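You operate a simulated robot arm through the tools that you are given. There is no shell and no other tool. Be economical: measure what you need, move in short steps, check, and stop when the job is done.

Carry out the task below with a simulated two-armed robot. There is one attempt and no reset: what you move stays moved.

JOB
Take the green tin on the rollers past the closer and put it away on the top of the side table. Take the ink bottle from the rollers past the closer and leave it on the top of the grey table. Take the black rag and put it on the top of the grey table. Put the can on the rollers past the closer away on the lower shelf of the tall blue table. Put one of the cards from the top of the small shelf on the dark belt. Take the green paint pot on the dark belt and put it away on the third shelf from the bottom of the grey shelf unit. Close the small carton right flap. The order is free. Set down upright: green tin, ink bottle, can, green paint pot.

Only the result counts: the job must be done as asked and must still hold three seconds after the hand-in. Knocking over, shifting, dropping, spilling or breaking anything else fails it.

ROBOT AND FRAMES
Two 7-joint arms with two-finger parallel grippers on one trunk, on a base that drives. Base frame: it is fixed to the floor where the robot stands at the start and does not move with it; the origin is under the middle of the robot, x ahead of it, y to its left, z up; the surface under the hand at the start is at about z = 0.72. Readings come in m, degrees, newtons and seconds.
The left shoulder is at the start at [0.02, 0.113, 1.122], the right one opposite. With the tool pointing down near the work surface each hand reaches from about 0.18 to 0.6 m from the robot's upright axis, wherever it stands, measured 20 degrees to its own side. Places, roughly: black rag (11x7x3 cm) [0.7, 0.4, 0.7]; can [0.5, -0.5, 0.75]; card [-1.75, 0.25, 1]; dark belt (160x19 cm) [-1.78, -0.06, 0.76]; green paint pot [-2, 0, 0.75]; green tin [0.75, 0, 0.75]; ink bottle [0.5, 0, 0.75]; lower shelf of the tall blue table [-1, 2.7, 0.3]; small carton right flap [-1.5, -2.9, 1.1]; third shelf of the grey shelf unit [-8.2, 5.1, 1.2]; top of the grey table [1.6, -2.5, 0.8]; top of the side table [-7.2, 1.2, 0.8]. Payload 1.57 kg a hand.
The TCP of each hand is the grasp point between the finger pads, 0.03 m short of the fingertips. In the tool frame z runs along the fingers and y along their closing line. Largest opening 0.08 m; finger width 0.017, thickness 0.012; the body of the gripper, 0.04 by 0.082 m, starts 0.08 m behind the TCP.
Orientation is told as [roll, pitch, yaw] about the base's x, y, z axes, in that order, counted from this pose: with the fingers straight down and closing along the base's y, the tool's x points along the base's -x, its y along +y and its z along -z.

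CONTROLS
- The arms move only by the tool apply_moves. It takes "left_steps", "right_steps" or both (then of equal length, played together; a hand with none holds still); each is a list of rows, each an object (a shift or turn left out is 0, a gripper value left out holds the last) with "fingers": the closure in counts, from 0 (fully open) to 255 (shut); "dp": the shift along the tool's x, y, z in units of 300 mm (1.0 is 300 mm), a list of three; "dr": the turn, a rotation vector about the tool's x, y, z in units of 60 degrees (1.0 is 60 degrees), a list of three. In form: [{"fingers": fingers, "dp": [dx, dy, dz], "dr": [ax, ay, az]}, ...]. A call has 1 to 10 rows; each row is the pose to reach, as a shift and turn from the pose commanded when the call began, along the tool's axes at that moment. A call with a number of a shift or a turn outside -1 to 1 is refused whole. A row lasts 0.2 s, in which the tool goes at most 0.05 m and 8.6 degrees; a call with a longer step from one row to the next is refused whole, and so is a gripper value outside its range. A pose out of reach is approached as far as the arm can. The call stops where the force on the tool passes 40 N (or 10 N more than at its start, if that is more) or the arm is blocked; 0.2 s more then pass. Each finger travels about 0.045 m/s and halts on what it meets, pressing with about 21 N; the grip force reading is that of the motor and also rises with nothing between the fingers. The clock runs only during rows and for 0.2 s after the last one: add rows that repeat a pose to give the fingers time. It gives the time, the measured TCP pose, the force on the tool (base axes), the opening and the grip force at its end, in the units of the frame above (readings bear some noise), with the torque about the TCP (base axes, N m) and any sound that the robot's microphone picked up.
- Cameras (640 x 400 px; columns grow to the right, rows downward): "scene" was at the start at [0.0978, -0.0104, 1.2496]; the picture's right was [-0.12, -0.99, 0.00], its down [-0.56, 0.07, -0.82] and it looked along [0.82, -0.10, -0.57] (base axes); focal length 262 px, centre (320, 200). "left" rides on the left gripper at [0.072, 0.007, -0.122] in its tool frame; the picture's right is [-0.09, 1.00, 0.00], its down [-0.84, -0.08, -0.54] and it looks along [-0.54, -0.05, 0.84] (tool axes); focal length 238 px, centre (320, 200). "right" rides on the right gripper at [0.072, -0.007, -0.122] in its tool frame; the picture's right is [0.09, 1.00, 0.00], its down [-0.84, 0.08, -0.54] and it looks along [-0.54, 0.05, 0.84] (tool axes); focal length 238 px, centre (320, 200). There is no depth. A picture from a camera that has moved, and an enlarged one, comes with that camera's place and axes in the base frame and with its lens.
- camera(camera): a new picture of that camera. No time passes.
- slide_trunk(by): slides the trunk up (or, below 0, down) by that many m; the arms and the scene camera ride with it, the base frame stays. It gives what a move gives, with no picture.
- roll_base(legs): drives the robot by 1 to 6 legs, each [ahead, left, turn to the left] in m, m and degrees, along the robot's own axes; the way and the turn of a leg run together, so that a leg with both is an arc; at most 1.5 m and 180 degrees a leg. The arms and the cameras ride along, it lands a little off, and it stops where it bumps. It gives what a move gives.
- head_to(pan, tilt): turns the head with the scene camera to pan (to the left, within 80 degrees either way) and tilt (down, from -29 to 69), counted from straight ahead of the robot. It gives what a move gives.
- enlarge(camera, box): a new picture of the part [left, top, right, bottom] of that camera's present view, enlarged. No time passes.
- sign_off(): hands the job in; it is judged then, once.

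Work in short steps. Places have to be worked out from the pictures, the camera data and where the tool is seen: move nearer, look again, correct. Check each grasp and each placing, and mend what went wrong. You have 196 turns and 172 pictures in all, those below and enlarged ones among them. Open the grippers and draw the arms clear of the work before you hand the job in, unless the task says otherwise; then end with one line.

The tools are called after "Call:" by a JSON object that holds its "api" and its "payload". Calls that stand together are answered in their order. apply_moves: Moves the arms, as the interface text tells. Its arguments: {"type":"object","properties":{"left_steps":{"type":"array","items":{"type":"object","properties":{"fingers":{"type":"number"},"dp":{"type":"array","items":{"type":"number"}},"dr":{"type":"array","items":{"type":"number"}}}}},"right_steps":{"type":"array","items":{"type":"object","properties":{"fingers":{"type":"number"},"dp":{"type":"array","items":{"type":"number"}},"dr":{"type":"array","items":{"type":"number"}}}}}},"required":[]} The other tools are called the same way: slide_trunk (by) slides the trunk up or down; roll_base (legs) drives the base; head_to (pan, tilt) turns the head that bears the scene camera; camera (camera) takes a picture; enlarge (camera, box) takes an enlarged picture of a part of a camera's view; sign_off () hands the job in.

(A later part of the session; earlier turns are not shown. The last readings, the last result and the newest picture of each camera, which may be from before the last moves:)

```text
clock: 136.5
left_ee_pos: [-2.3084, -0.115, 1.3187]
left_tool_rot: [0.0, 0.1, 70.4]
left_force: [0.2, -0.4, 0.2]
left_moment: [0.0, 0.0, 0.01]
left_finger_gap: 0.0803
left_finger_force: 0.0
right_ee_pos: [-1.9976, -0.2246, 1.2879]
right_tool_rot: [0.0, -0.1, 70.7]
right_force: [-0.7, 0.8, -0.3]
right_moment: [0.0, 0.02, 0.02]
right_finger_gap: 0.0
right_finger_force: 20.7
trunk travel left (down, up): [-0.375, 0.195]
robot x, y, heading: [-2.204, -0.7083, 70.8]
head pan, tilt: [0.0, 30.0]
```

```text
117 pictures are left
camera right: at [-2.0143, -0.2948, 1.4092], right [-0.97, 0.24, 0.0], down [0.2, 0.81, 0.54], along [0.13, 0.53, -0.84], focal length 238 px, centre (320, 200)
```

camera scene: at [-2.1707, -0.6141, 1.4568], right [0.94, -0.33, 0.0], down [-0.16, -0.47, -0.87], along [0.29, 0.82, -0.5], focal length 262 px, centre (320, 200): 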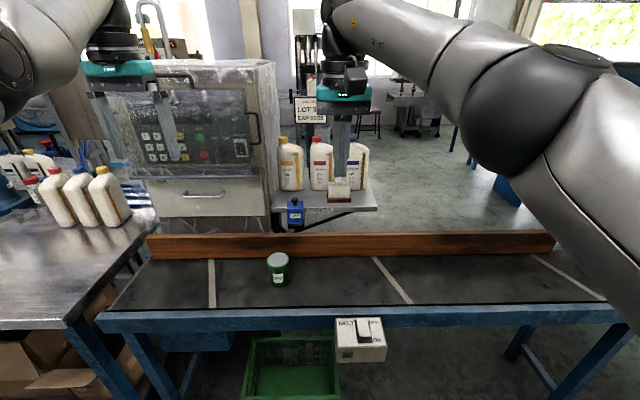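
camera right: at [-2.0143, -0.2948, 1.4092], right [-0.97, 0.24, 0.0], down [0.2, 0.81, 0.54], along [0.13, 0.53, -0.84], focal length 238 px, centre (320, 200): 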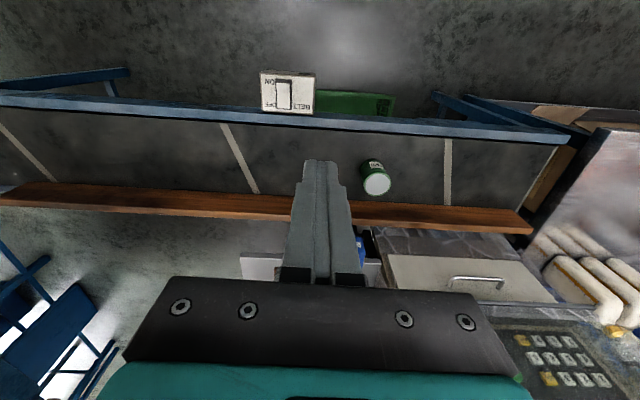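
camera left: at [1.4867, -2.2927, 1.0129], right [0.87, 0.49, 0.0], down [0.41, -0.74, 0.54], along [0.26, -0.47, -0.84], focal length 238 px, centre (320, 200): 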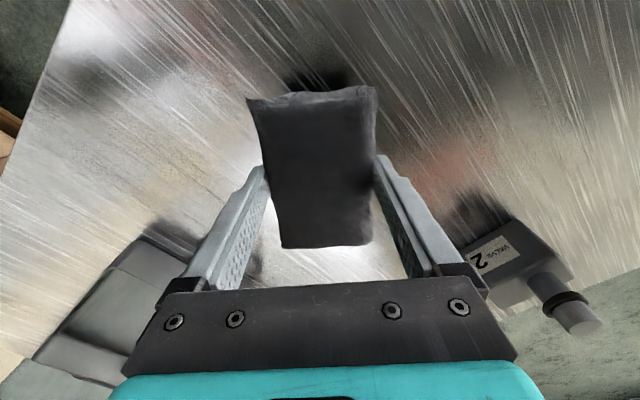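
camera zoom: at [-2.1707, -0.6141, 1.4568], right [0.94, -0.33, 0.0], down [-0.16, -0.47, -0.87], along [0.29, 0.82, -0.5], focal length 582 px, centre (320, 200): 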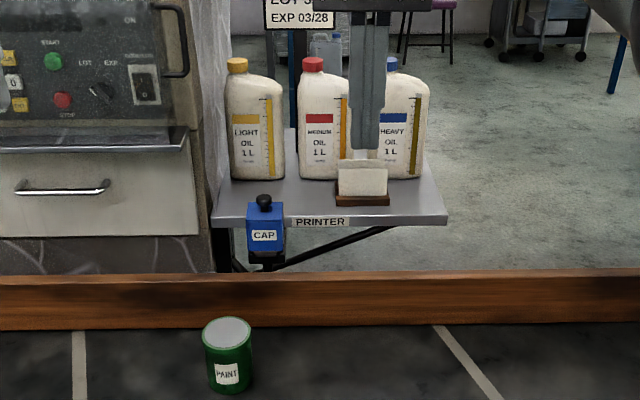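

The card holder sits at the front of the small shelf; the pot is at about (-2.085, 0.055). Before working, I test whether the left arm can fold in at a lower height and farther out to the left.

Call:
{"api": "apply_moves", "payload": {"left_steps": [{"dp": [0.0, 0.1, 0.05]}, {"dp": [0.0, 0.2, 0.1]}, {"dp": [0.1, 0.3, 0.15]}, {"dp": [0.2, 0.4, 0.2]}, {"dp": [0.3, 0.4, 0.25]}, {"dp": [0.4, 0.4, 0.3]}, {"dp": [0.5, 0.3, 0.35]}], "right_steps": [{"dp": [0.0, -0.12, 0]}, {"dp": [0.0, -0.24, 0]}, {"dp": [0.1, -0.36, 0]}, {"dp": [0.15, -0.48, 0]}, {"dp": [0.2, -0.6, 0]}, {"dp": [0.2, -0.7, 0]}, {"dp": [0.2, -0.8, 0]}]}}

Call:
{"api": "camera", "payload": {"camera": "scene"}}

```text
clock: 138.1
left_ee_pos: [-2.3709, -0.0981, 1.2882]
left_tool_rot: [0.0, 0.3, 70.5]
left_force: [-0.3, -0.7, -0.4]
left_moment: [-0.04, 0.02, 0.03]
left_finger_gap: 0.0799
left_finger_force: 0.1
left hand out of reach, approached as far as the arm can: row 3, 4, 5, 6, 7
right_ee_pos: [-1.7911, -0.3608, 1.2874]
right_tool_rot: [-0.1, -0.2, 70.6]
right_force: [0.3, -0.5, 0.7]
right_moment: [0.06, -0.01, -0.02]
right_finger_gap: 0.0001
right_finger_force: 21.1
trunk travel left (down, up): [-0.375, 0.195]
robot x, y, heading: [-2.2028, -0.7099, 70.5]
head pan, tilt: [0.0, 30.0]
```

```text
116 pictures are left
camera scene: at [-2.17, -0.6148, 1.4568], right [0.94, -0.33, 0.0], down [-0.17, -0.47, -0.87], along [0.29, 0.82, -0.5], focal length 262 px, centre (320, 200)
```

scene: 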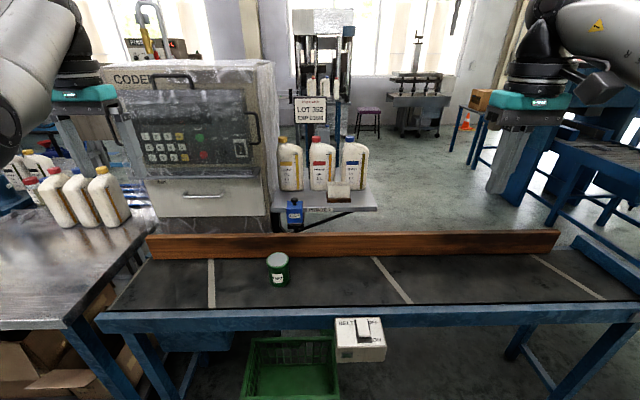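

I try lowering the left hand to work height, where its inner range is larger, to get it folding again.

Call:
{"api": "apply_moves", "payload": {"left_steps": [{"dp": [0.0, 0, 0.1]}, {"dp": [0.0, 0, 0.2]}, {"dp": [0, 0, 0.3]}, {"dp": [0, 0, 0.4]}, {"dp": [0, 0, 0.5]}, {"dp": [0, 0, 0.6]}, {"dp": [0, 0, 0.7]}, {"dp": [0, 0, 0.7]}]}}

```text
clock: 139.9
left_ee_pos: [-2.3647, -0.0991, 1.076]
left_tool_rot: [0.1, 0.2, 70.6]
left_force: [-0.1, 0.3, 0.4]
left_moment: [0.01, 0.0, 0.0]
left_finger_gap: 0.08
left_finger_force: 0.0
left hand out of reach, approached as far as the arm can: row 1, 2
right_ee_pos: [-1.7905, -0.3591, 1.2864]
right_tool_rot: [0.0, -0.2, 70.7]
right_force: [0.3, -0.3, 0.9]
right_moment: [-0.02, 0.0, -0.01]
right_finger_gap: 0.0002
right_finger_force: 21.0
trunk travel left (down, up): [-0.375, 0.195]
robot x, y, heading: [-2.2022, -0.7109, 70.7]
head pan, tilt: [0.0, 30.0]
```

Lowering works. Now I try drawing it in at this height.

Call:
{"api": "apply_moves", "payload": {"left_steps": [{"dp": [0.1, 0, 0.05]}, {"dp": [0.2, 0, 0.1]}, {"dp": [0.3, 0, 0.15]}, {"dp": [0.4, 0, 0.15]}, {"dp": [0.5, 0, 0.15]}]}}

Call:
{"api": "head_to", "payload": {"pan": 45, "tilt": 30}}

Call:
{"api": "camera", "payload": {"camera": "scene"}}

```text
clock: 141.1
left_ee_pos: [-2.4144, -0.2407, 1.0336]
left_tool_rot: [-0.1, 0.3, 70.4]
left_force: [-0.6, 0.2, 0.6]
left_moment: [0.02, -0.02, -0.01]
left_finger_gap: 0.0802
left_finger_force: 0.1
right_ee_pos: [-1.7907, -0.3603, 1.2872]
right_tool_rot: [-0.1, -0.2, 70.6]
right_force: [-0.2, -0.5, 0.2]
right_moment: [-0.01, -0.02, -0.01]
right_finger_gap: 0.0
right_finger_force: 21.0
trunk travel left (down, up): [-0.375, 0.195]
robot x, y, heading: [-2.2099, -0.7099, 70.4]
head pan, tilt: [0.0, 30.0]
```

```text
clock: 142.2
left_ee_pos: [-2.4145, -0.2403, 1.0331]
left_tool_rot: [0.0, 0.2, 70.5]
left_force: [-0.6, -0.1, 0.3]
left_moment: [0.02, 0.03, -0.05]
left_finger_gap: 0.0799
left_finger_force: 0.1
right_ee_pos: [-1.7911, -0.3603, 1.2881]
right_tool_rot: [0.0, -0.1, 70.7]
right_force: [1.3, -0.1, -0.7]
right_moment: [-0.03, -0.03, 0.0]
right_finger_gap: 0.0002
right_finger_force: 20.7
trunk travel left (down, up): [-0.375, 0.195]
robot x, y, heading: [-2.2025, -0.7099, 71.0]
head pan, tilt: [45.0, 30.0]
```

```text
115 pictures are left
camera scene: at [-2.2397, -0.618, 1.4568], right [0.9, 0.43, 0.0], down [0.22, -0.45, -0.87], along [-0.38, 0.78, -0.5], focal length 262 px, centre (320, 200)
```

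scene: 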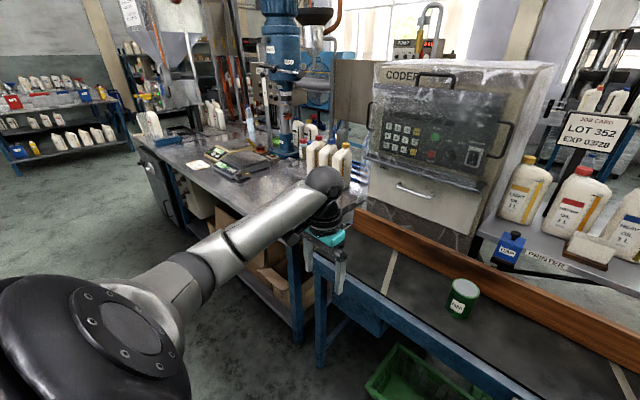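

The left arm folds again at lower height. I lower the trunk 0.12 and drive 0.25 m toward the belt, then view the pot with the left camera.

Call:
{"api": "slide_trunk", "payload": {"by": -0.12}}

Call:
{"api": "roll_base", "payload": {"legs": [[0.25, 0, 0]]}}

Call:
{"api": "apply_moves", "payload": {"left_steps": [{"dp": [-0.08, -0.12, 0]}, {"dp": [-0.16, -0.24, 0]}, {"dp": [-0.22, -0.36, -0.0]}, {"dp": [-0.28, -0.48, -0.0]}, {"dp": [-0.32, -0.6, -0.0]}, {"dp": [-0.32, -0.7, -0.0]}]}}

Call:
{"api": "camera", "payload": {"camera": "left"}}

Call:
{"api": "head_to", "payload": {"pan": 0, "tilt": 45}}

Call:
{"api": "camera", "payload": {"camera": "scene"}}

```text
clock: 143.7
left_ee_pos: [-2.4148, -0.2395, 0.9137]
left_tool_rot: [0.0, 0.2, 70.5]
left_force: [0.7, -0.1, 0.6]
left_moment: [0.01, 0.01, 0.02]
left_finger_gap: 0.0801
left_finger_force: 0.0
right_ee_pos: [-1.7908, -0.3596, 1.1669]
right_tool_rot: [0.0, -0.1, 70.7]
right_force: [0.6, -1.3, -0.4]
right_moment: [0.0, 0.04, -0.05]
right_finger_gap: 0.0003
right_finger_force: 21.1
trunk travel left (down, up): [-0.255, 0.315]
robot x, y, heading: [-2.1996, -0.71, 70.6]
head pan, tilt: [45.0, 30.0]
```

```text
clock: 145.5
left_ee_pos: [-2.3304, -0.0026, 0.9144]
left_tool_rot: [0.0, 0.2, 70.4]
left_force: [-1.0, 0.8, -0.6]
left_moment: [0.02, 0.0, -0.03]
left_finger_gap: 0.0801
left_finger_force: 0.1
right_ee_pos: [-1.7076, -0.1246, 1.1667]
right_tool_rot: [0.0, 0.0, 70.6]
right_force: [-0.5, -0.2, -0.2]
right_moment: [-0.01, 0.04, 0.02]
right_finger_gap: 0.0001
right_finger_force: 20.7
trunk travel left (down, up): [-0.255, 0.315]
robot x, y, heading: [-2.1228, -0.476, 70.6]
head pan, tilt: [45.0, 30.0]
```

```text
clock: 146.9
left_ee_pos: [-2.1015, 0.0173, 0.9142]
left_tool_rot: [0.0, 0.1, 70.5]
left_force: [-0.3, -0.9, -0.2]
left_moment: [0.01, -0.02, 0.0]
left_finger_gap: 0.0797
left_finger_force: 0.1
right_ee_pos: [-1.7075, -0.1251, 1.1671]
right_tool_rot: [0.0, -0.1, 70.6]
right_force: [0.3, 0.2, 1.1]
right_moment: [0.0, 0.01, -0.03]
right_finger_gap: 0.0002
right_finger_force: 21.1
trunk travel left (down, up): [-0.255, 0.315]
robot x, y, heading: [-2.1164, -0.4749, 70.6]
head pan, tilt: [45.0, 30.0]
```

```text
114 pictures are left
camera left: at [-2.1308, -0.0489, 1.0354], right [-0.91, 0.42, 0.0], down [0.35, 0.76, 0.54], along [0.23, 0.49, -0.84], focal length 238 px, centre (320, 200)
```

left: 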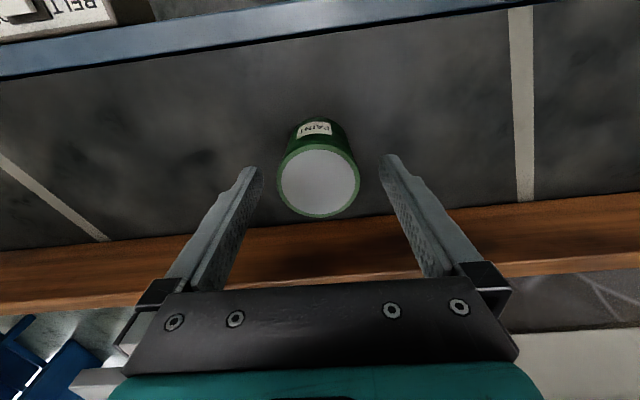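

```text
clock: 148.0
left_ee_pos: [-2.102, 0.0175, 0.9126]
left_tool_rot: [0.0, 0.2, 70.5]
left_force: [0.0, -0.8, 0.3]
left_moment: [0.0, 0.04, -0.02]
left_finger_gap: 0.0801
left_finger_force: 0.1
right_ee_pos: [-1.7084, -0.1239, 1.1681]
right_tool_rot: [0.1, 0.0, 70.6]
right_force: [0.6, -0.9, 0.0]
right_moment: [0.01, -0.01, -0.01]
right_finger_gap: 0.0
right_finger_force: 21.5
trunk travel left (down, up): [-0.255, 0.315]
robot x, y, heading: [-2.1212, -0.4751, 70.6]
head pan, tilt: [0.0, 45.0]
```

```text
113 pictures are left
camera scene: at [-2.091, -0.387, 1.3142], right [0.94, -0.33, 0.0], down [-0.23, -0.67, -0.71], along [0.23, 0.67, -0.71], focal length 262 px, centre (320, 200)
```

scene: 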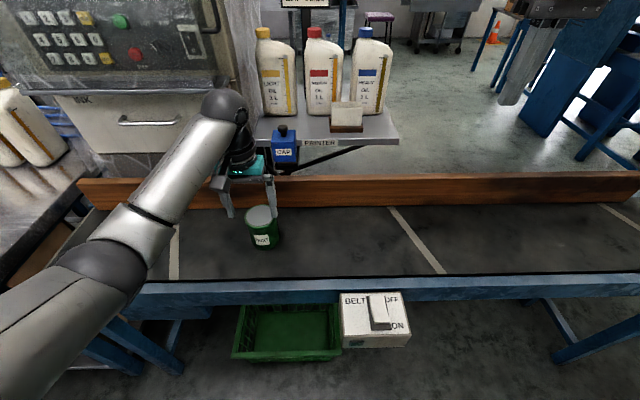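

Pot top is 7.3 cm wide at tool offset (-28, -3.5, 63) mm. I centre over it just above and check.

Call:
{"api": "apply_moves", "payload": {"left_steps": [{"dp": [-0.05, -0.006, 0]}, {"dp": [-0.093, -0.012, 0]}, {"dp": [-0.093, -0.012, 0.05]}, {"dp": [-0.093, -0.012, 0.05]}]}}

Call:
{"api": "camera", "payload": {"camera": "left"}}

```text
clock: 149.0
left_ee_pos: [-2.0876, 0.0418, 0.899]
left_tool_rot: [0.0, 0.2, 70.6]
left_force: [0.1, 0.1, -0.3]
left_moment: [-0.03, 0.01, 0.0]
left_finger_gap: 0.0801
left_finger_force: 0.1
right_ee_pos: [-1.7081, -0.1254, 1.1673]
right_tool_rot: [0.0, -0.2, 70.6]
right_force: [-0.6, 0.5, -0.1]
right_moment: [-0.02, 0.0, 0.01]
right_finger_gap: 0.0
right_finger_force: 21.3
trunk travel left (down, up): [-0.255, 0.315]
robot x, y, heading: [-2.1221, -0.4727, 70.5]
head pan, tilt: [0.0, 45.0]
```

```text
112 pictures are left
camera left: at [-2.1176, -0.0249, 1.02], right [-0.91, 0.42, 0.0], down [0.35, 0.76, 0.54], along [0.23, 0.49, -0.84], focal length 238 px, centre (320, 200)
```

left: 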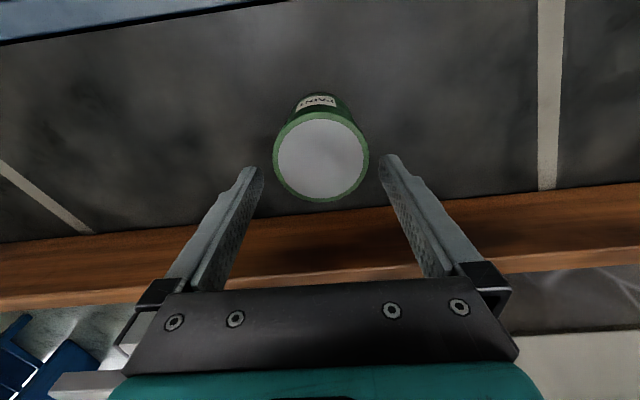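

Centred within 1–2 mm. I lower around the pot and grip it.

Call:
{"api": "apply_moves", "payload": {"left_steps": [{"dp": [0.006, 0.003, 0.06]}, {"dp": [0.006, 0.003, 0.12]}, {"dp": [0.006, 0.003, 0.18]}, {"dp": [0.006, 0.003, 0.24]}, {"dp": [0.006, 0.003, 0.29]}, {"dp": [0.006, 0.003, 0.29]}]}}

Call:
{"api": "camera", "payload": {"camera": "left"}}

```text
clock: 150.4
left_ee_pos: [-2.0903, 0.0401, 0.8103]
left_tool_rot: [0.1, 0.2, 70.5]
left_force: [0.4, -0.2, 0.0]
left_moment: [0.01, -0.04, 0.01]
left_finger_gap: 0.0798
left_finger_force: 0.0
right_ee_pos: [-1.708, -0.1245, 1.1667]
right_tool_rot: [0.0, -0.2, 70.5]
right_force: [1.3, -0.5, -0.3]
right_moment: [0.02, -0.02, -0.01]
right_finger_gap: 0.0003
right_finger_force: 21.3
trunk travel left (down, up): [-0.255, 0.315]
robot x, y, heading: [-2.123, -0.476, 70.7]
head pan, tilt: [0.0, 45.0]
```

```text
111 pictures are left
camera left: at [-2.1196, -0.0263, 0.9324], right [-0.91, 0.42, 0.0], down [0.35, 0.76, 0.54], along [0.23, 0.49, -0.84], focal length 238 px, centre (320, 200)
```

left: 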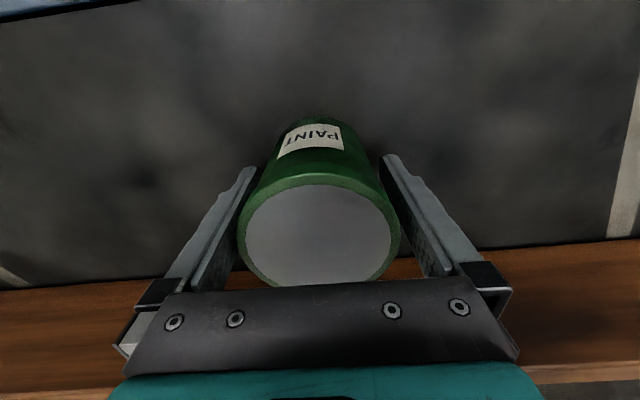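

The pot is between the fingers. I close and lift.

Call:
{"api": "apply_moves", "payload": {"left_steps": [{"fingers": 255}, {"fingers": 255}, {"fingers": 255}, {"fingers": 255}, {"fingers": 255, "dp": [0, 0, -0.08]}, {"fingers": 255, "dp": [0, 0, -0.2]}, {"fingers": 255, "dp": [0, 0, -0.32]}, {"fingers": 255, "dp": [0, 0, -0.44]}, {"fingers": 255, "dp": [0.1, 0, -0.5]}, {"fingers": 255, "dp": [0.2, 0, -0.5]}]}}

Call:
{"api": "camera", "payload": {"camera": "scene"}}

Call:
{"api": "enlarge", "payload": {"camera": "scene", "box": [240, 20, 420, 160]}}

```text
clock: 152.6
left_ee_pos: [-2.1092, -0.0156, 0.961]
left_tool_rot: [0.0, 0.4, 70.5]
left_force: [-0.4, -0.6, -5.2]
left_moment: [0.02, -0.02, 0.0]
left_finger_gap: 0.0724
left_finger_force: 20.5
right_ee_pos: [-1.7078, -0.125, 1.1671]
right_tool_rot: [0.1, -0.1, 70.6]
right_force: [0.7, 0.3, 0.8]
right_moment: [0.03, 0.01, -0.02]
right_finger_gap: 0.0001
right_finger_force: 20.6
trunk travel left (down, up): [-0.255, 0.315]
robot x, y, heading: [-2.1191, -0.4753, 70.7]
head pan, tilt: [0.0, 45.0]
```

```text
110 pictures are left
camera scene: at [-2.0912, -0.387, 1.3142], right [0.94, -0.33, 0.0], down [-0.23, -0.67, -0.71], along [0.23, 0.67, -0.71], focal length 262 px, centre (320, 200)
```

scene: 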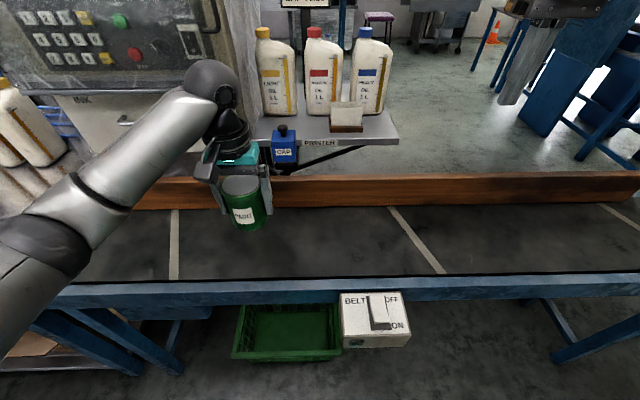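

```text
2.86 times, centred on (330, 90) of scene
camera zoom: at [-2.0912, -0.387, 1.3142], right [0.94, -0.33, 0.0], down [-0.23, -0.67, -0.71], along [0.23, 0.67, -0.71], focal length 748 px, centre (291, 514)
```

zoom: 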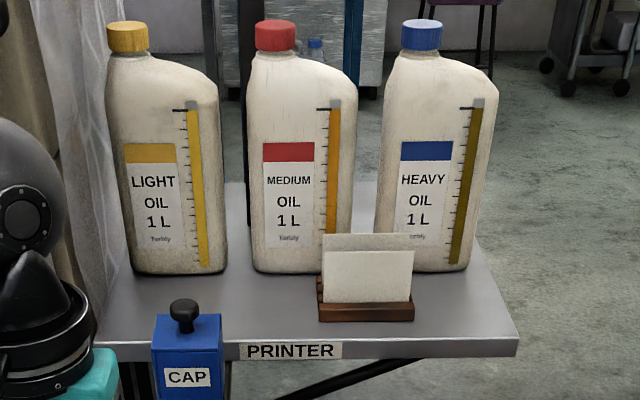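

Pot held. I look at the card holder with the right wrist camera.

Call:
{"api": "camera", "payload": {"camera": "right"}}

```text
108 pictures are left
camera right: at [-1.7247, -0.1939, 1.2889], right [-0.97, 0.24, 0.0], down [0.2, 0.81, 0.54], along [0.13, 0.53, -0.84], focal length 238 px, centre (320, 200)
```

right: 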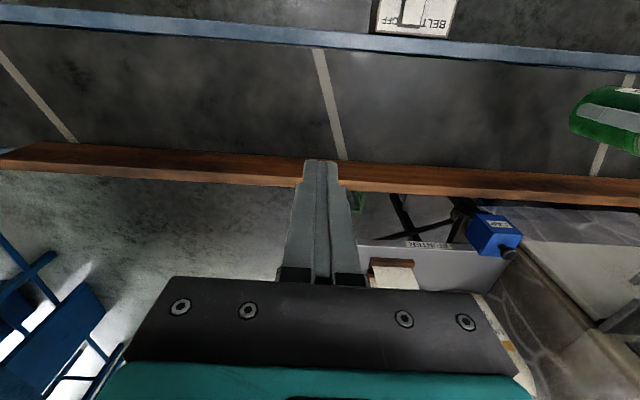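

The holder's base is at about (-1.785, 0.26, 0.90), two cards ≈3 cm apart. It is best reached from the east side, so I raise the trunk a little and drive round the belt's end.

Call:
{"api": "roll_base", "payload": {"legs": [[-0.45, 0, 0], [0, 0, -90], [1.4, 0, 0]]}}

Call:
{"api": "head_to", "payload": {"pan": 60, "tilt": 20}}

Call:
{"api": "camera", "payload": {"camera": "scene"}}

```text
clock: 165.8
left_ee_pos: [-0.517, -1.4356, 0.961]
left_tool_rot: [0.1, 0.3, -22.0]
left_force: [0.5, -0.1, -3.6]
left_moment: [0.03, -0.02, -0.02]
left_finger_gap: 0.0725
left_finger_force: 21.0
right_ee_pos: [-0.6426, -1.8329, 1.1653]
right_tool_rot: [0.1, -0.1, -21.7]
right_force: [0.5, 0.4, 0.1]
right_moment: [-0.02, 0.0, -0.02]
right_finger_gap: 0.0001
right_finger_force: 21.5
trunk travel left (down, up): [-0.255, 0.315]
robot x, y, heading: [-0.9753, -1.4036, -21.9]
head pan, tilt: [0.0, 45.0]
```

```text
clock: 167.1
left_ee_pos: [-0.517, -1.4373, 0.9623]
left_tool_rot: [0.0, 0.2, -21.9]
left_force: [-0.4, 0.0, -4.2]
left_moment: [0.05, 0.01, -0.01]
left_finger_gap: 0.0723
left_finger_force: 21.1
right_ee_pos: [-0.6429, -1.832, 1.1671]
right_tool_rot: [0.0, -0.2, -21.8]
right_force: [0.1, -0.2, -0.1]
right_moment: [0.0, -0.02, -0.02]
right_finger_gap: 0.0
right_finger_force: 20.4
trunk travel left (down, up): [-0.255, 0.315]
robot x, y, heading: [-0.9719, -1.4052, -21.8]
head pan, tilt: [60.0, 20.0]
```

```text
107 pictures are left
camera scene: at [-0.8916, -1.3502, 1.3528], right [0.62, -0.79, 0.0], down [-0.27, -0.21, -0.94], along [0.74, 0.58, -0.34], focal length 262 px, centre (320, 200)
```

scene: 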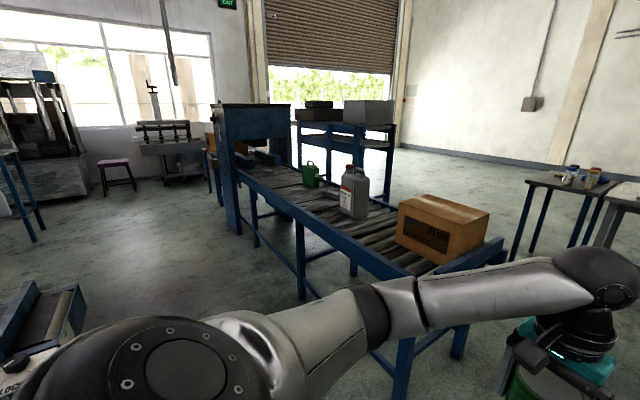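

Path is clear. I raise the trunk 0.15 and drive round the belt's end to a spot short of the small shelf's east side.

Call:
{"api": "slide_trunk", "payload": {"by": 0.15}}

Call:
{"api": "roll_base", "payload": {"legs": [[0, 0, 68.7], [0.69, 0, 0], [0, 0, 36.8], [1.06, 0, 0], [0, 0, 87.5], [0.6, 0, 0]]}}

Call:
{"api": "head_to", "payload": {"pan": 10, "tilt": 35}}

Call:
{"api": "camera", "payload": {"camera": "scene"}}

```text
clock: 168.8
left_ee_pos: [-0.5165, -1.4367, 1.1113]
left_tool_rot: [0.1, 0.2, -21.9]
left_force: [0.3, -0.3, -3.8]
left_moment: [0.0, -0.01, 0.02]
left_finger_gap: 0.0725
left_finger_force: 20.8
right_ee_pos: [-0.6432, -1.8316, 1.3168]
right_tool_rot: [0.0, -0.1, -21.8]
right_force: [0.4, 0.3, -0.5]
right_moment: [-0.02, 0.04, 0.02]
right_finger_gap: 0.0
right_finger_force: 20.7
trunk travel left (down, up): [-0.405, 0.165]
robot x, y, heading: [-0.9757, -1.4078, -21.8]
head pan, tilt: [60.0, 20.0]
```

```text
clock: 189.1
left_ee_pos: [-1.4807, 0.1378, 1.1112]
left_tool_rot: [0.0, 0.2, 173.0]
left_force: [0.2, 0.5, -5.3]
left_moment: [0.01, -0.01, -0.04]
left_finger_gap: 0.0724
left_finger_force: 20.7
right_ee_pos: [-1.4619, 0.5532, 1.3173]
right_tool_rot: [-0.1, 0.0, 173.2]
right_force: [-0.5, -0.7, -0.4]
right_moment: [0.03, -0.05, -0.01]
right_finger_gap: 0.0002
right_finger_force: 21.4
trunk travel left (down, up): [-0.405, 0.165]
robot x, y, heading: [-1.0285, 0.2258, 173.4]
head pan, tilt: [60.0, 20.0]
```

```text
clock: 190.3
left_ee_pos: [-1.4797, 0.1375, 1.1125]
left_tool_rot: [0.0, 0.2, 173.1]
left_force: [-0.1, -0.2, -5.1]
left_moment: [0.03, -0.01, 0.01]
left_finger_gap: 0.0724
left_finger_force: 20.9
right_ee_pos: [-1.4616, 0.5523, 1.3179]
right_tool_rot: [0.0, -0.1, 173.2]
right_force: [-0.4, -0.1, -1.0]
right_moment: [-0.01, 0.01, -0.01]
right_finger_gap: 0.0
right_finger_force: 20.7
trunk travel left (down, up): [-0.405, 0.165]
robot x, y, heading: [-1.0306, 0.2243, 173.4]
head pan, tilt: [10.0, 35.0]
```

```text
106 pictures are left
camera scene: at [-1.1277, 0.2218, 1.479], right [-0.06, 1.0, 0.0], down [0.57, 0.03, -0.82], along [-0.82, -0.05, -0.57], focal length 262 px, centre (320, 200)
```

scene: 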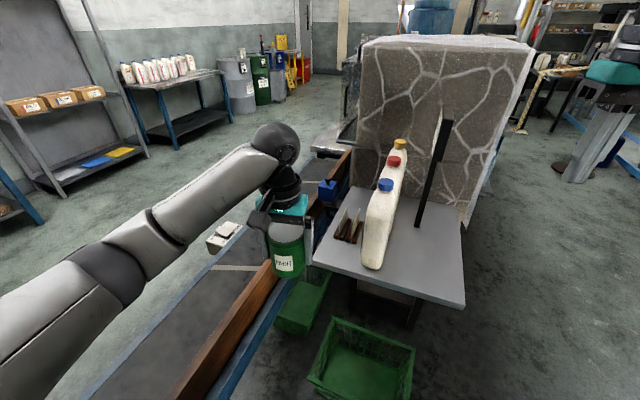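

I zoom on the holder for slot spacing.

Call:
{"api": "enlarge", "payload": {"camera": "scene", "box": [310, 170, 430, 280]}}

```text
3.64 times, centred on (370, 225) of scene
camera zoom: at [-1.1277, 0.2218, 1.479], right [-0.06, 1.0, 0.0], down [0.57, 0.03, -0.82], along [-0.82, -0.05, -0.57], focal length 952 px, centre (138, 109)
```

zoom: 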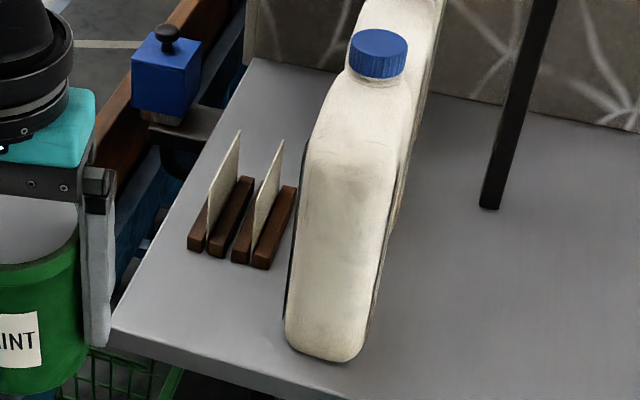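

Two cards stand ~3.6 cm apart; I'll take the front (south) one. I move the pot hand out to the left, then drive to the working spot.

Call:
{"api": "apply_moves", "payload": {"left_steps": [{"dp": [0.07, 0.13, 0]}, {"dp": [0.14, 0.26, 0]}, {"dp": [0.21, 0.39, 0]}, {"dp": [0.28, 0.52, 0]}, {"dp": [0.36, 0.65, 0]}, {"dp": [0.45, 0.78, 0]}, {"dp": [0.45, 0.87, 0]}], "right_steps": [{"fingers": 178}, {"fingers": 178}, {"fingers": 178}, {"fingers": 178}, {"fingers": 178}, {"fingers": 178}, {"fingers": 178}]}}

Call:
{"api": "roll_base", "payload": {"legs": [[0.196, -0.038, 0], [0, 0, 11.6]]}}

Call:
{"api": "apply_moves", "payload": {"right_steps": [{"dp": [-0.05, 0.12, 0], "dr": [0, 0, 0.07]}, {"dp": [-0.1, 0.24, 0], "dr": [0, 0, 0.14]}, {"dp": [-0.15, 0.36, 0], "dr": [0, 0, 0.21]}, {"dp": [-0.2, 0.48, 0], "dr": [0, 0, 0.28]}, {"dp": [-0.27, 0.6, 0], "dr": [0, 0, 0.34]}, {"dp": [-0.3, 0.72, 0], "dr": [0, 0, 0.4]}, {"dp": [-0.34, 0.83, 0], "dr": [0, 0, 0.4]}]}}

Call:
{"api": "camera", "payload": {"camera": "right"}}

Call:
{"api": "camera", "payload": {"camera": "scene"}}

```text
clock: 191.9
left_ee_pos: [-1.3755, -0.1407, 1.1139]
left_tool_rot: [-0.2, 0.3, 173.0]
left_force: [-0.7, 0.1, -4.4]
left_moment: [0.02, -0.02, -0.06]
left_finger_gap: 0.0723
left_finger_force: 21.2
right_ee_pos: [-1.4631, 0.5523, 1.3178]
right_tool_rot: [-0.1, 0.0, 173.2]
right_force: [-0.2, 0.1, 0.4]
right_moment: [0.04, 0.0, 0.01]
right_finger_gap: 0.0243
right_finger_force: 0.0
trunk travel left (down, up): [-0.405, 0.165]
robot x, y, heading: [-1.0318, 0.2234, 173.1]
head pan, tilt: [10.0, 35.0]
```

```text
clock: 194.2
left_ee_pos: [-1.4868, -0.1408, 1.1149]
left_tool_rot: [0.0, 0.2, -175.4]
left_force: [0.0, -1.0, -4.5]
left_moment: [0.05, 0.0, -0.01]
left_finger_gap: 0.0722
left_finger_force: 21.1
right_ee_pos: [-1.7086, 0.5192, 1.317]
right_tool_rot: [0.0, 0.0, -175.2]
right_force: [0.4, -0.9, 0.9]
right_moment: [0.01, -0.02, -0.04]
right_finger_gap: 0.024
right_finger_force: 0.1
trunk travel left (down, up): [-0.405, 0.165]
robot x, y, heading: [-1.2178, 0.2853, -175.0]
head pan, tilt: [10.0, 35.0]
```

```text
clock: 195.8
left_ee_pos: [-1.4876, -0.1415, 1.1143]
left_tool_rot: [-0.1, 0.2, -175.3]
left_force: [0.5, 0.6, -4.9]
left_moment: [0.01, -0.03, 0.01]
left_finger_gap: 0.0724
left_finger_force: 21.1
right_ee_pos: [-1.7639, 0.2886, 1.3115]
right_tool_rot: [0.1, -0.2, 160.8]
right_force: [-0.8, -0.9, 0.7]
right_moment: [0.04, -0.03, -0.01]
right_finger_gap: 0.0241
right_finger_force: 0.1
right hand out of reach, approached as far as the arm can: row 6, 7
trunk travel left (down, up): [-0.405, 0.165]
robot x, y, heading: [-1.2223, 0.2852, -175.1]
head pan, tilt: [10.0, 35.0]
```

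```text
104 pictures are left
camera right: at [-1.6924, 0.2716, 1.4334], right [-0.24, -0.97, 0.0], down [-0.81, 0.2, 0.54], along [-0.53, 0.13, -0.84], focal length 238 px, centre (320, 200)
```

right: 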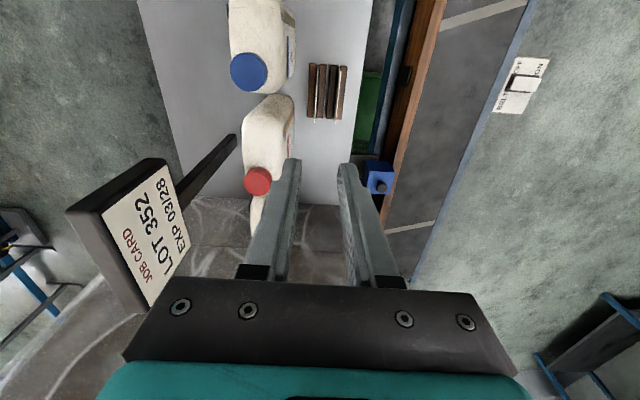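

```text
103 pictures are left
camera scene: at [-1.3156, 0.2621, 1.4789], right [-0.26, 0.97, 0.0], down [0.55, 0.15, -0.82], along [-0.79, -0.21, -0.57], focal length 262 px, centre (320, 200)
```

scene: 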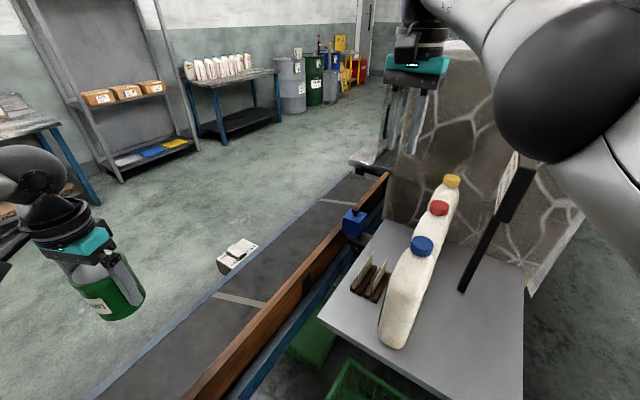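

I zoom with the wrist camera on the cards below.

Call:
{"api": "enlarge", "payload": {"camera": "right", "box": [270, 40, 390, 140]}}

```text
4.00 times, centred on (330, 90) of right
camera zoom: at [-1.6924, 0.2716, 1.4334], right [-0.24, -0.97, 0.0], down [-0.81, 0.2, 0.54], along [-0.53, 0.13, -0.84], focal length 953 px, centre (280, 640)
```

zoom: 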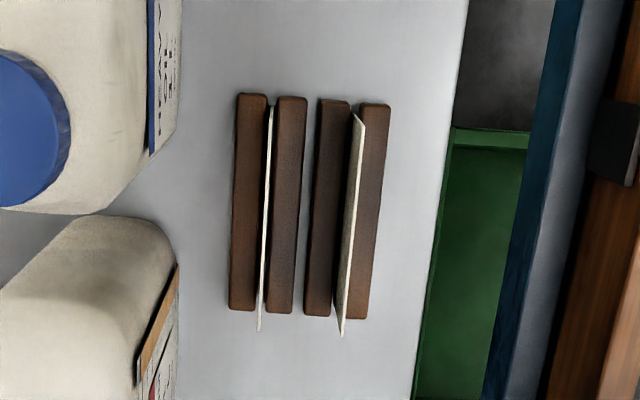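

Card centre ≈(-1.784, 0.259), direction 162.5°. I align above it and lower part-way.

Call:
{"api": "apply_moves", "payload": {"right_steps": [{"dp": [-0.01, 0.06, 0.1], "dr": [0, 0, -0.028]}, {"dp": [-0.02, 0.115, 0.2], "dr": [0, 0, -0.028]}, {"dp": [-0.03, 0.115, 0.35], "dr": [0, 0, -0.028]}, {"dp": [-0.03, 0.115, 0.5], "dr": [0, 0, -0.028]}, {"dp": [-0.03, 0.115, 0.65], "dr": [0, 0, -0.028]}, {"dp": [-0.03, 0.115, 0.75], "dr": [0, 0, -0.028]}, {"dp": [-0.03, 0.115, 0.75], "dr": [0, 0, -0.028]}]}}

Call:
{"api": "camera", "payload": {"camera": "right"}}

Call:
{"api": "camera", "payload": {"camera": "scene"}}

```text
clock: 197.4
left_ee_pos: [-1.4865, -0.1412, 1.1134]
left_tool_rot: [0.0, 0.3, -175.4]
left_force: [0.0, 1.0, -4.2]
left_moment: [0.01, -0.02, -0.01]
left_finger_gap: 0.0722
left_finger_force: 21.0
right_ee_pos: [-1.7796, 0.2636, 1.0869]
right_tool_rot: [0.0, 0.0, 162.5]
right_force: [-0.1, 0.6, 0.0]
right_moment: [-0.01, 0.02, 0.03]
right_finger_gap: 0.0242
right_finger_force: 0.0
right hand out of reach, approached as far as the arm can: row 1, 2, 3, 4, 5, 6, 7
trunk travel left (down, up): [-0.405, 0.165]
robot x, y, heading: [-1.2194, 0.2892, -175.0]
head pan, tilt: [10.0, 35.0]
```

```text
101 pictures are left
camera right: at [-1.7071, 0.2484, 1.2073], right [-0.21, -0.98, 0.0], down [-0.82, 0.18, 0.54], along [-0.53, 0.12, -0.84], focal length 238 px, centre (320, 200)
```

right: 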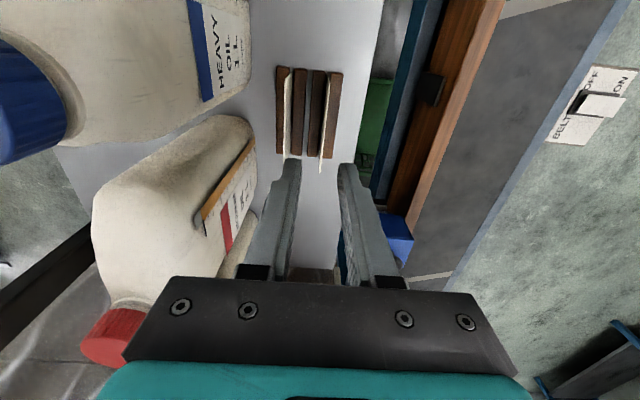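

```text
100 pictures are left
camera scene: at [-1.3155, 0.2627, 1.479], right [-0.26, 0.97, 0.0], down [0.55, 0.15, -0.82], along [-0.79, -0.21, -0.57], focal length 262 px, centre (320, 200)
```

scene: 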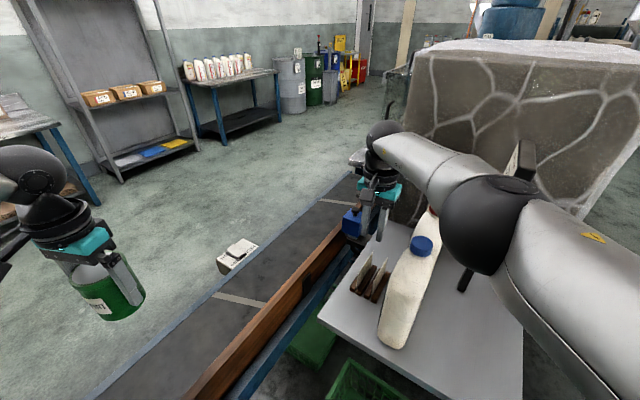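

The hand is right above the card, but the elbow passes near the oil bottles. I'll raise the trunk and come slightly closer so the elbow stays high; first I check base clearance to the crate below.

Call:
{"api": "head_to", "payload": {"pan": 0, "tilt": 69}}

Call:
{"api": "camera", "payload": {"camera": "scene"}}

```text
clock: 198.4
left_ee_pos: [-1.4867, -0.1412, 1.1135]
left_tool_rot: [-0.1, 0.3, -175.4]
left_force: [-0.7, -0.1, -4.6]
left_moment: [0.0, -0.05, 0.01]
left_finger_gap: 0.0725
left_finger_force: 20.3
right_ee_pos: [-1.7786, 0.2637, 1.086]
right_tool_rot: [0.0, -0.1, 162.4]
right_force: [-0.4, 0.2, 0.1]
right_moment: [-0.03, 0.02, -0.01]
right_finger_gap: 0.0244
right_finger_force: 0.1
trunk travel left (down, up): [-0.405, 0.165]
robot x, y, heading: [-1.2215, 0.2862, -175.2]
head pan, tilt: [0.0, 68.8]
```

```text
99 pictures are left
camera scene: at [-1.2862, 0.2806, 1.4353], right [-0.08, 1.0, 0.0], down [0.93, 0.08, -0.36], along [-0.36, -0.03, -0.93], focal length 262 px, centre (320, 200)
```

scene: 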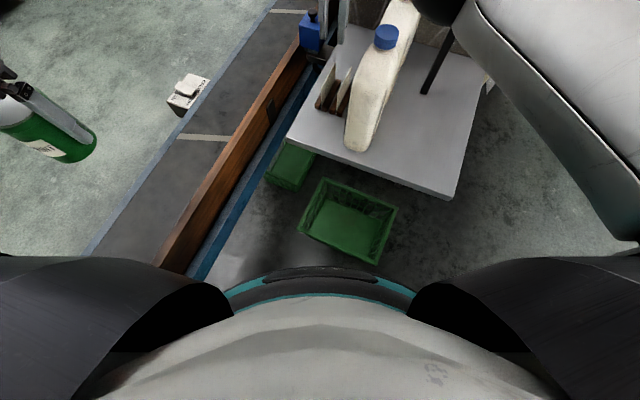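

Base room is tight (crate), so I only raise the trunk 6 cm and lower the hand to just above the card tops, then check.

Call:
{"api": "slide_trunk", "payload": {"by": 0.06}}

Call:
{"api": "apply_moves", "payload": {"right_steps": [{"dp": [0, 0.02, 0.1]}, {"dp": [0, 0.02, 0.2]}, {"dp": [0, 0.02, 0.3]}, {"dp": [0, 0.02, 0.4]}, {"dp": [0, 0.02, 0.46]}, {"dp": [0, 0.02, 0.46]}]}}

Call:
{"api": "camera", "payload": {"camera": "right"}}

Call:
{"api": "head_to", "payload": {"pan": -10, "tilt": 35}}

Call:
{"api": "camera", "payload": {"camera": "scene"}}

```text
clock: 199.4
left_ee_pos: [-1.4867, -0.1402, 1.1733]
left_tool_rot: [0.0, 0.4, -175.4]
left_force: [0.2, 0.5, -4.8]
left_moment: [-0.03, -0.06, -0.03]
left_finger_gap: 0.0724
left_finger_force: 20.9
right_ee_pos: [-1.7788, 0.2625, 1.1448]
right_tool_rot: [0.0, -0.1, 162.5]
right_force: [0.4, -0.1, -0.2]
right_moment: [0.01, 0.02, 0.0]
right_finger_gap: 0.0241
right_finger_force: 0.1
trunk travel left (down, up): [-0.465, 0.105]
robot x, y, heading: [-1.2224, 0.2873, -175.5]
head pan, tilt: [0.0, 68.8]
```

```text
clock: 200.8
left_ee_pos: [-1.4872, -0.1426, 1.1733]
left_tool_rot: [-0.1, 0.1, -175.4]
left_force: [0.1, -0.7, -4.1]
left_moment: [0.02, 0.01, -0.02]
left_finger_gap: 0.0724
left_finger_force: 20.5
right_ee_pos: [-1.7501, 0.2648, 1.0182]
right_tool_rot: [0.0, -0.1, 162.4]
right_force: [0.3, -0.3, 0.0]
right_moment: [0.0, -0.01, 0.04]
right_finger_gap: 0.0239
right_finger_force: 0.1
right hand out of reach, approached as far as the arm can: row 1, 2, 3, 4, 5, 6
trunk travel left (down, up): [-0.465, 0.105]
robot x, y, heading: [-1.2197, 0.2875, -175.4]
head pan, tilt: [0.0, 68.8]
```

```text
98 pictures are left
camera right: at [-1.6785, 0.2505, 1.1404], right [-0.21, -0.98, 0.0], down [-0.82, 0.18, 0.54], along [-0.53, 0.12, -0.84], focal length 238 px, centre (320, 200)
```

right: 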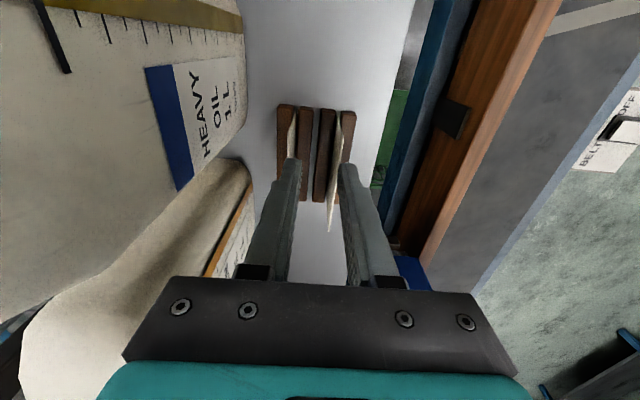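

```text
clock: 201.8
left_ee_pos: [-1.4874, -0.141, 1.1737]
left_tool_rot: [0.0, 0.3, -175.4]
left_force: [-0.3, -1.0, -4.7]
left_moment: [0.01, -0.02, 0.01]
left_finger_gap: 0.0724
left_finger_force: 21.1
right_ee_pos: [-1.7498, 0.2659, 1.0182]
right_tool_rot: [0.1, -0.2, 162.4]
right_force: [-0.2, -0.2, -0.1]
right_moment: [0.01, 0.04, -0.01]
right_finger_gap: 0.0243
right_finger_force: 0.1
trunk travel left (down, up): [-0.465, 0.105]
robot x, y, heading: [-1.2208, 0.2859, -175.2]
head pan, tilt: [-10.0, 35.0]
```

```text
97 pictures are left
camera scene: at [-1.3182, 0.2932, 1.5389], right [0.09, 1.0, 0.0], down [0.57, -0.05, -0.82], along [-0.82, 0.07, -0.57], focal length 262 px, centre (320, 200)
```

scene: 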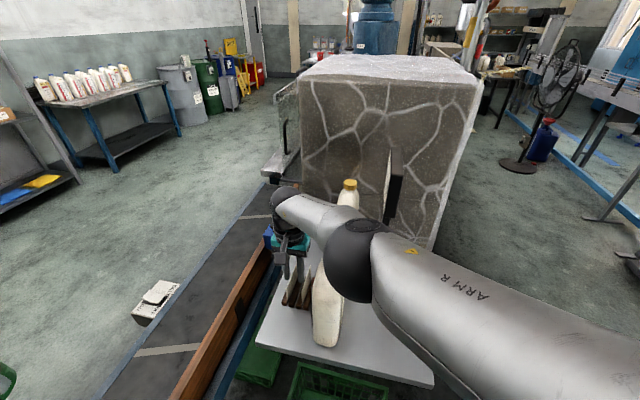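

The arm is nearly stretched out. I raise the hand a bit and shift the base 4.5 cm ahead and 7.5 cm left (base radius ≤0.24 m leaves room).

Call:
{"api": "apply_moves", "payload": {"right_steps": [{"dp": [0, 0, -0.12]}, {"dp": [0, 0, -0.24]}]}}

Call:
{"api": "roll_base", "payload": {"legs": [[0.045, 0.075, 0]]}}

Call:
{"api": "camera", "payload": {"camera": "right"}}

```text
clock: 202.4
left_ee_pos: [-1.4891, -0.1361, 1.1765]
left_tool_rot: [0.3, 0.3, -175.4]
left_force: [-0.4, 1.4, -3.5]
left_moment: [-0.09, -0.11, 0.04]
left_finger_gap: 0.0727
left_finger_force: 21.4
right_ee_pos: [-1.7657, 0.2652, 1.0888]
right_tool_rot: [0.9, -0.4, 162.3]
right_force: [1.1, -3.7, -0.1]
right_moment: [0.24, 0.14, 0.01]
right_finger_gap: 0.0244
right_finger_force: 0.1
right hand out of reach, approached as far as the arm can: row 1, 2
trunk travel left (down, up): [-0.465, 0.105]
robot x, y, heading: [-1.2189, 0.288, -175.0]
head pan, tilt: [-10.0, 35.0]
```

```text
clock: 203.5
left_ee_pos: [-1.5268, -0.2213, 1.1731]
left_tool_rot: [-0.1, 0.3, -175.6]
left_force: [0.2, -0.3, -5.1]
left_moment: [0.04, -0.03, -0.03]
left_finger_gap: 0.0724
left_finger_force: 21.3
right_ee_pos: [-1.8031, 0.1844, 1.0899]
right_tool_rot: [0.6, -0.8, 162.3]
right_force: [0.4, 0.0, -0.2]
right_moment: [0.04, -0.02, -0.01]
right_finger_gap: 0.0241
right_finger_force: 0.1
trunk travel left (down, up): [-0.465, 0.105]
robot x, y, heading: [-1.2571, 0.2055, -175.4]
head pan, tilt: [-10.0, 35.0]
```

```text
96 pictures are left
camera right: at [-1.7297, 0.1696, 1.2105], right [-0.21, -0.98, 0.01], down [-0.81, 0.18, 0.55], along [-0.54, 0.11, -0.83], focal length 238 px, centre (320, 200)
```

right: 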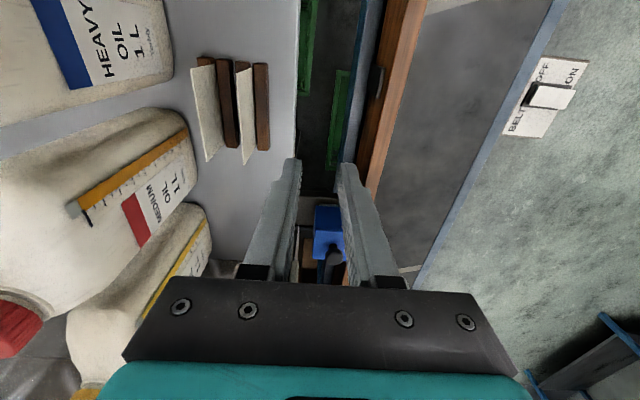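

Card centre confirmed at (-1.778, 0.259). I move the hand over it and lower to just above.

Call:
{"api": "apply_moves", "payload": {"right_steps": [{"dp": [0, -0.1, 0]}, {"dp": [0, -0.2, 0]}, {"dp": [0, -0.26, 0.05]}, {"dp": [0, -0.26, 0.15]}, {"dp": [0, -0.26, 0.25]}, {"dp": [0, -0.26, 0.25]}]}}

Call:
{"api": "camera", "payload": {"camera": "right"}}

Call:
{"api": "camera", "payload": {"camera": "scene"}}

```text
clock: 204.9
left_ee_pos: [-1.5276, -0.2207, 1.1739]
left_tool_rot: [-0.1, 0.2, -175.5]
left_force: [-0.4, -0.1, -4.4]
left_moment: [0.02, -0.02, 0.0]
left_finger_gap: 0.0726
left_finger_force: 21.2
right_ee_pos: [-1.7795, 0.2589, 1.0147]
right_tool_rot: [0.5, -0.8, 162.4]
right_force: [-0.7, 0.2, 0.4]
right_moment: [-0.02, 0.02, -0.02]
right_finger_gap: 0.0239
right_finger_force: 0.1
trunk travel left (down, up): [-0.465, 0.105]
robot x, y, heading: [-1.2605, 0.2057, -175.2]
head pan, tilt: [-10.0, 35.0]
```

```text
95 pictures are left
camera right: at [-1.7066, 0.2455, 1.1349], right [-0.21, -0.98, 0.01], down [-0.81, 0.18, 0.55], along [-0.54, 0.11, -0.83], focal length 238 px, centre (320, 200)
```

right: 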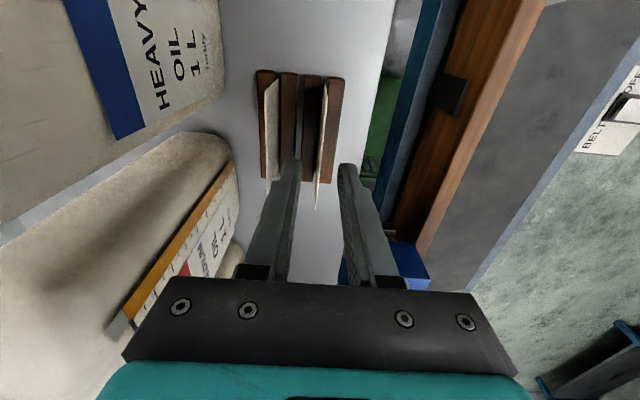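

```text
94 pictures are left
camera scene: at [-1.3566, 0.2143, 1.539], right [0.09, 1.0, 0.0], down [0.57, -0.05, -0.82], along [-0.82, 0.08, -0.57], focal length 262 px, centre (320, 200)
```

scene: 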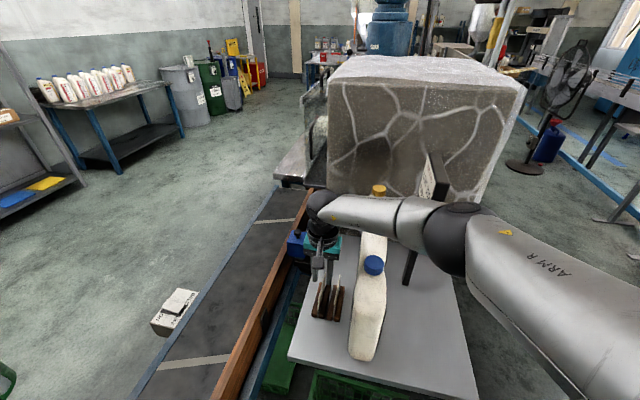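

Aligned within ~1.5 mm. To keep the forearm well above the bottle caps I raise the trunk 5 cm, then lower the hand onto the card.

Call:
{"api": "slide_trunk", "payload": {"by": 0.05}}

Call:
{"api": "apply_moves", "payload": {"right_steps": [{"dp": [0, 0, 0.08]}, {"dp": [0, 0, 0.16]}, {"dp": [0, 0, 0.22]}, {"dp": [0, 0, 0.26]}, {"dp": [0, 0, 0.3]}, {"dp": [0, 0, 0.3]}]}}

Call:
{"api": "camera", "payload": {"camera": "right"}}

Call:
{"api": "camera", "payload": {"camera": "scene"}}

```text
clock: 205.8
left_ee_pos: [-1.5255, -0.2195, 1.2238]
left_tool_rot: [0.0, 0.3, -175.7]
left_force: [0.0, 0.8, -4.6]
left_moment: [-0.02, -0.01, 0.02]
left_finger_gap: 0.0724
left_finger_force: 21.0
right_ee_pos: [-1.7808, 0.26, 1.0634]
right_tool_rot: [0.6, -0.9, 162.3]
right_force: [-0.4, 1.0, 0.2]
right_moment: [0.02, -0.02, -0.02]
right_finger_gap: 0.0243
right_finger_force: 0.1
trunk travel left (down, up): [-0.515, 0.055]
robot x, y, heading: [-1.259, 0.2073, -175.6]
head pan, tilt: [-10.0, 35.0]
```

```text
clock: 207.2
left_ee_pos: [-1.5263, -0.2188, 1.2242]
left_tool_rot: [-0.1, 0.4, -175.6]
left_force: [0.0, -0.8, -4.6]
left_moment: [-0.01, 0.01, 0.0]
left_finger_gap: 0.0724
left_finger_force: 20.6
right_ee_pos: [-1.7726, 0.2613, 0.9813]
right_tool_rot: [0.6, -0.7, 162.3]
right_force: [-1.0, -1.0, -1.2]
right_moment: [0.02, 0.03, -0.02]
right_finger_gap: 0.0242
right_finger_force: 0.0
right hand out of reach, approached as far as the arm can: row 4, 5, 6
trunk travel left (down, up): [-0.515, 0.055]
robot x, y, heading: [-1.2605, 0.2072, -175.4]
head pan, tilt: [-10.0, 35.0]
```

```text
93 pictures are left
camera right: at [-1.699, 0.2476, 1.1011], right [-0.21, -0.98, 0.01], down [-0.81, 0.18, 0.55], along [-0.54, 0.11, -0.83], focal length 238 px, centre (320, 200)
```

right: 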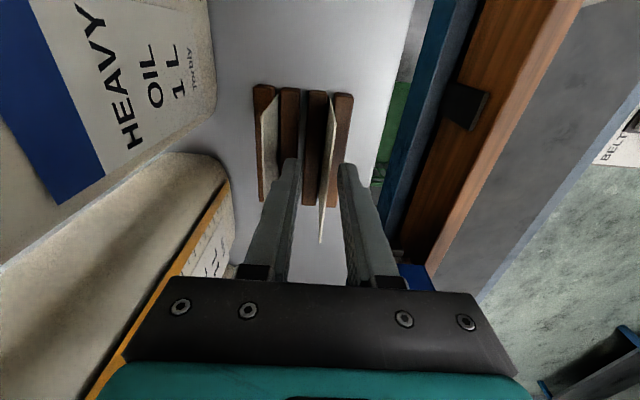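

```text
92 pictures are left
camera scene: at [-1.3566, 0.2146, 1.589], right [0.09, 1.0, 0.0], down [0.57, -0.05, -0.82], along [-0.82, 0.08, -0.57], focal length 262 px, centre (320, 200)
```

scene: 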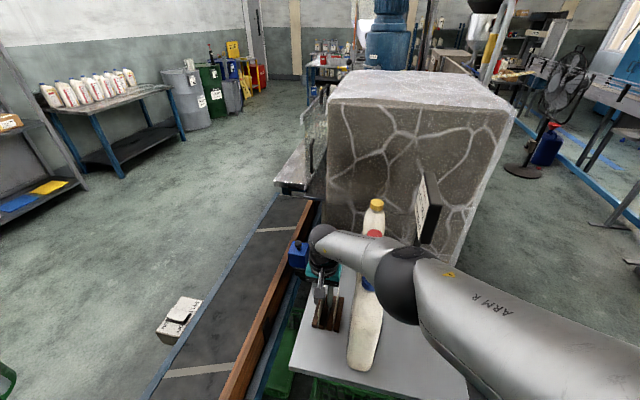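

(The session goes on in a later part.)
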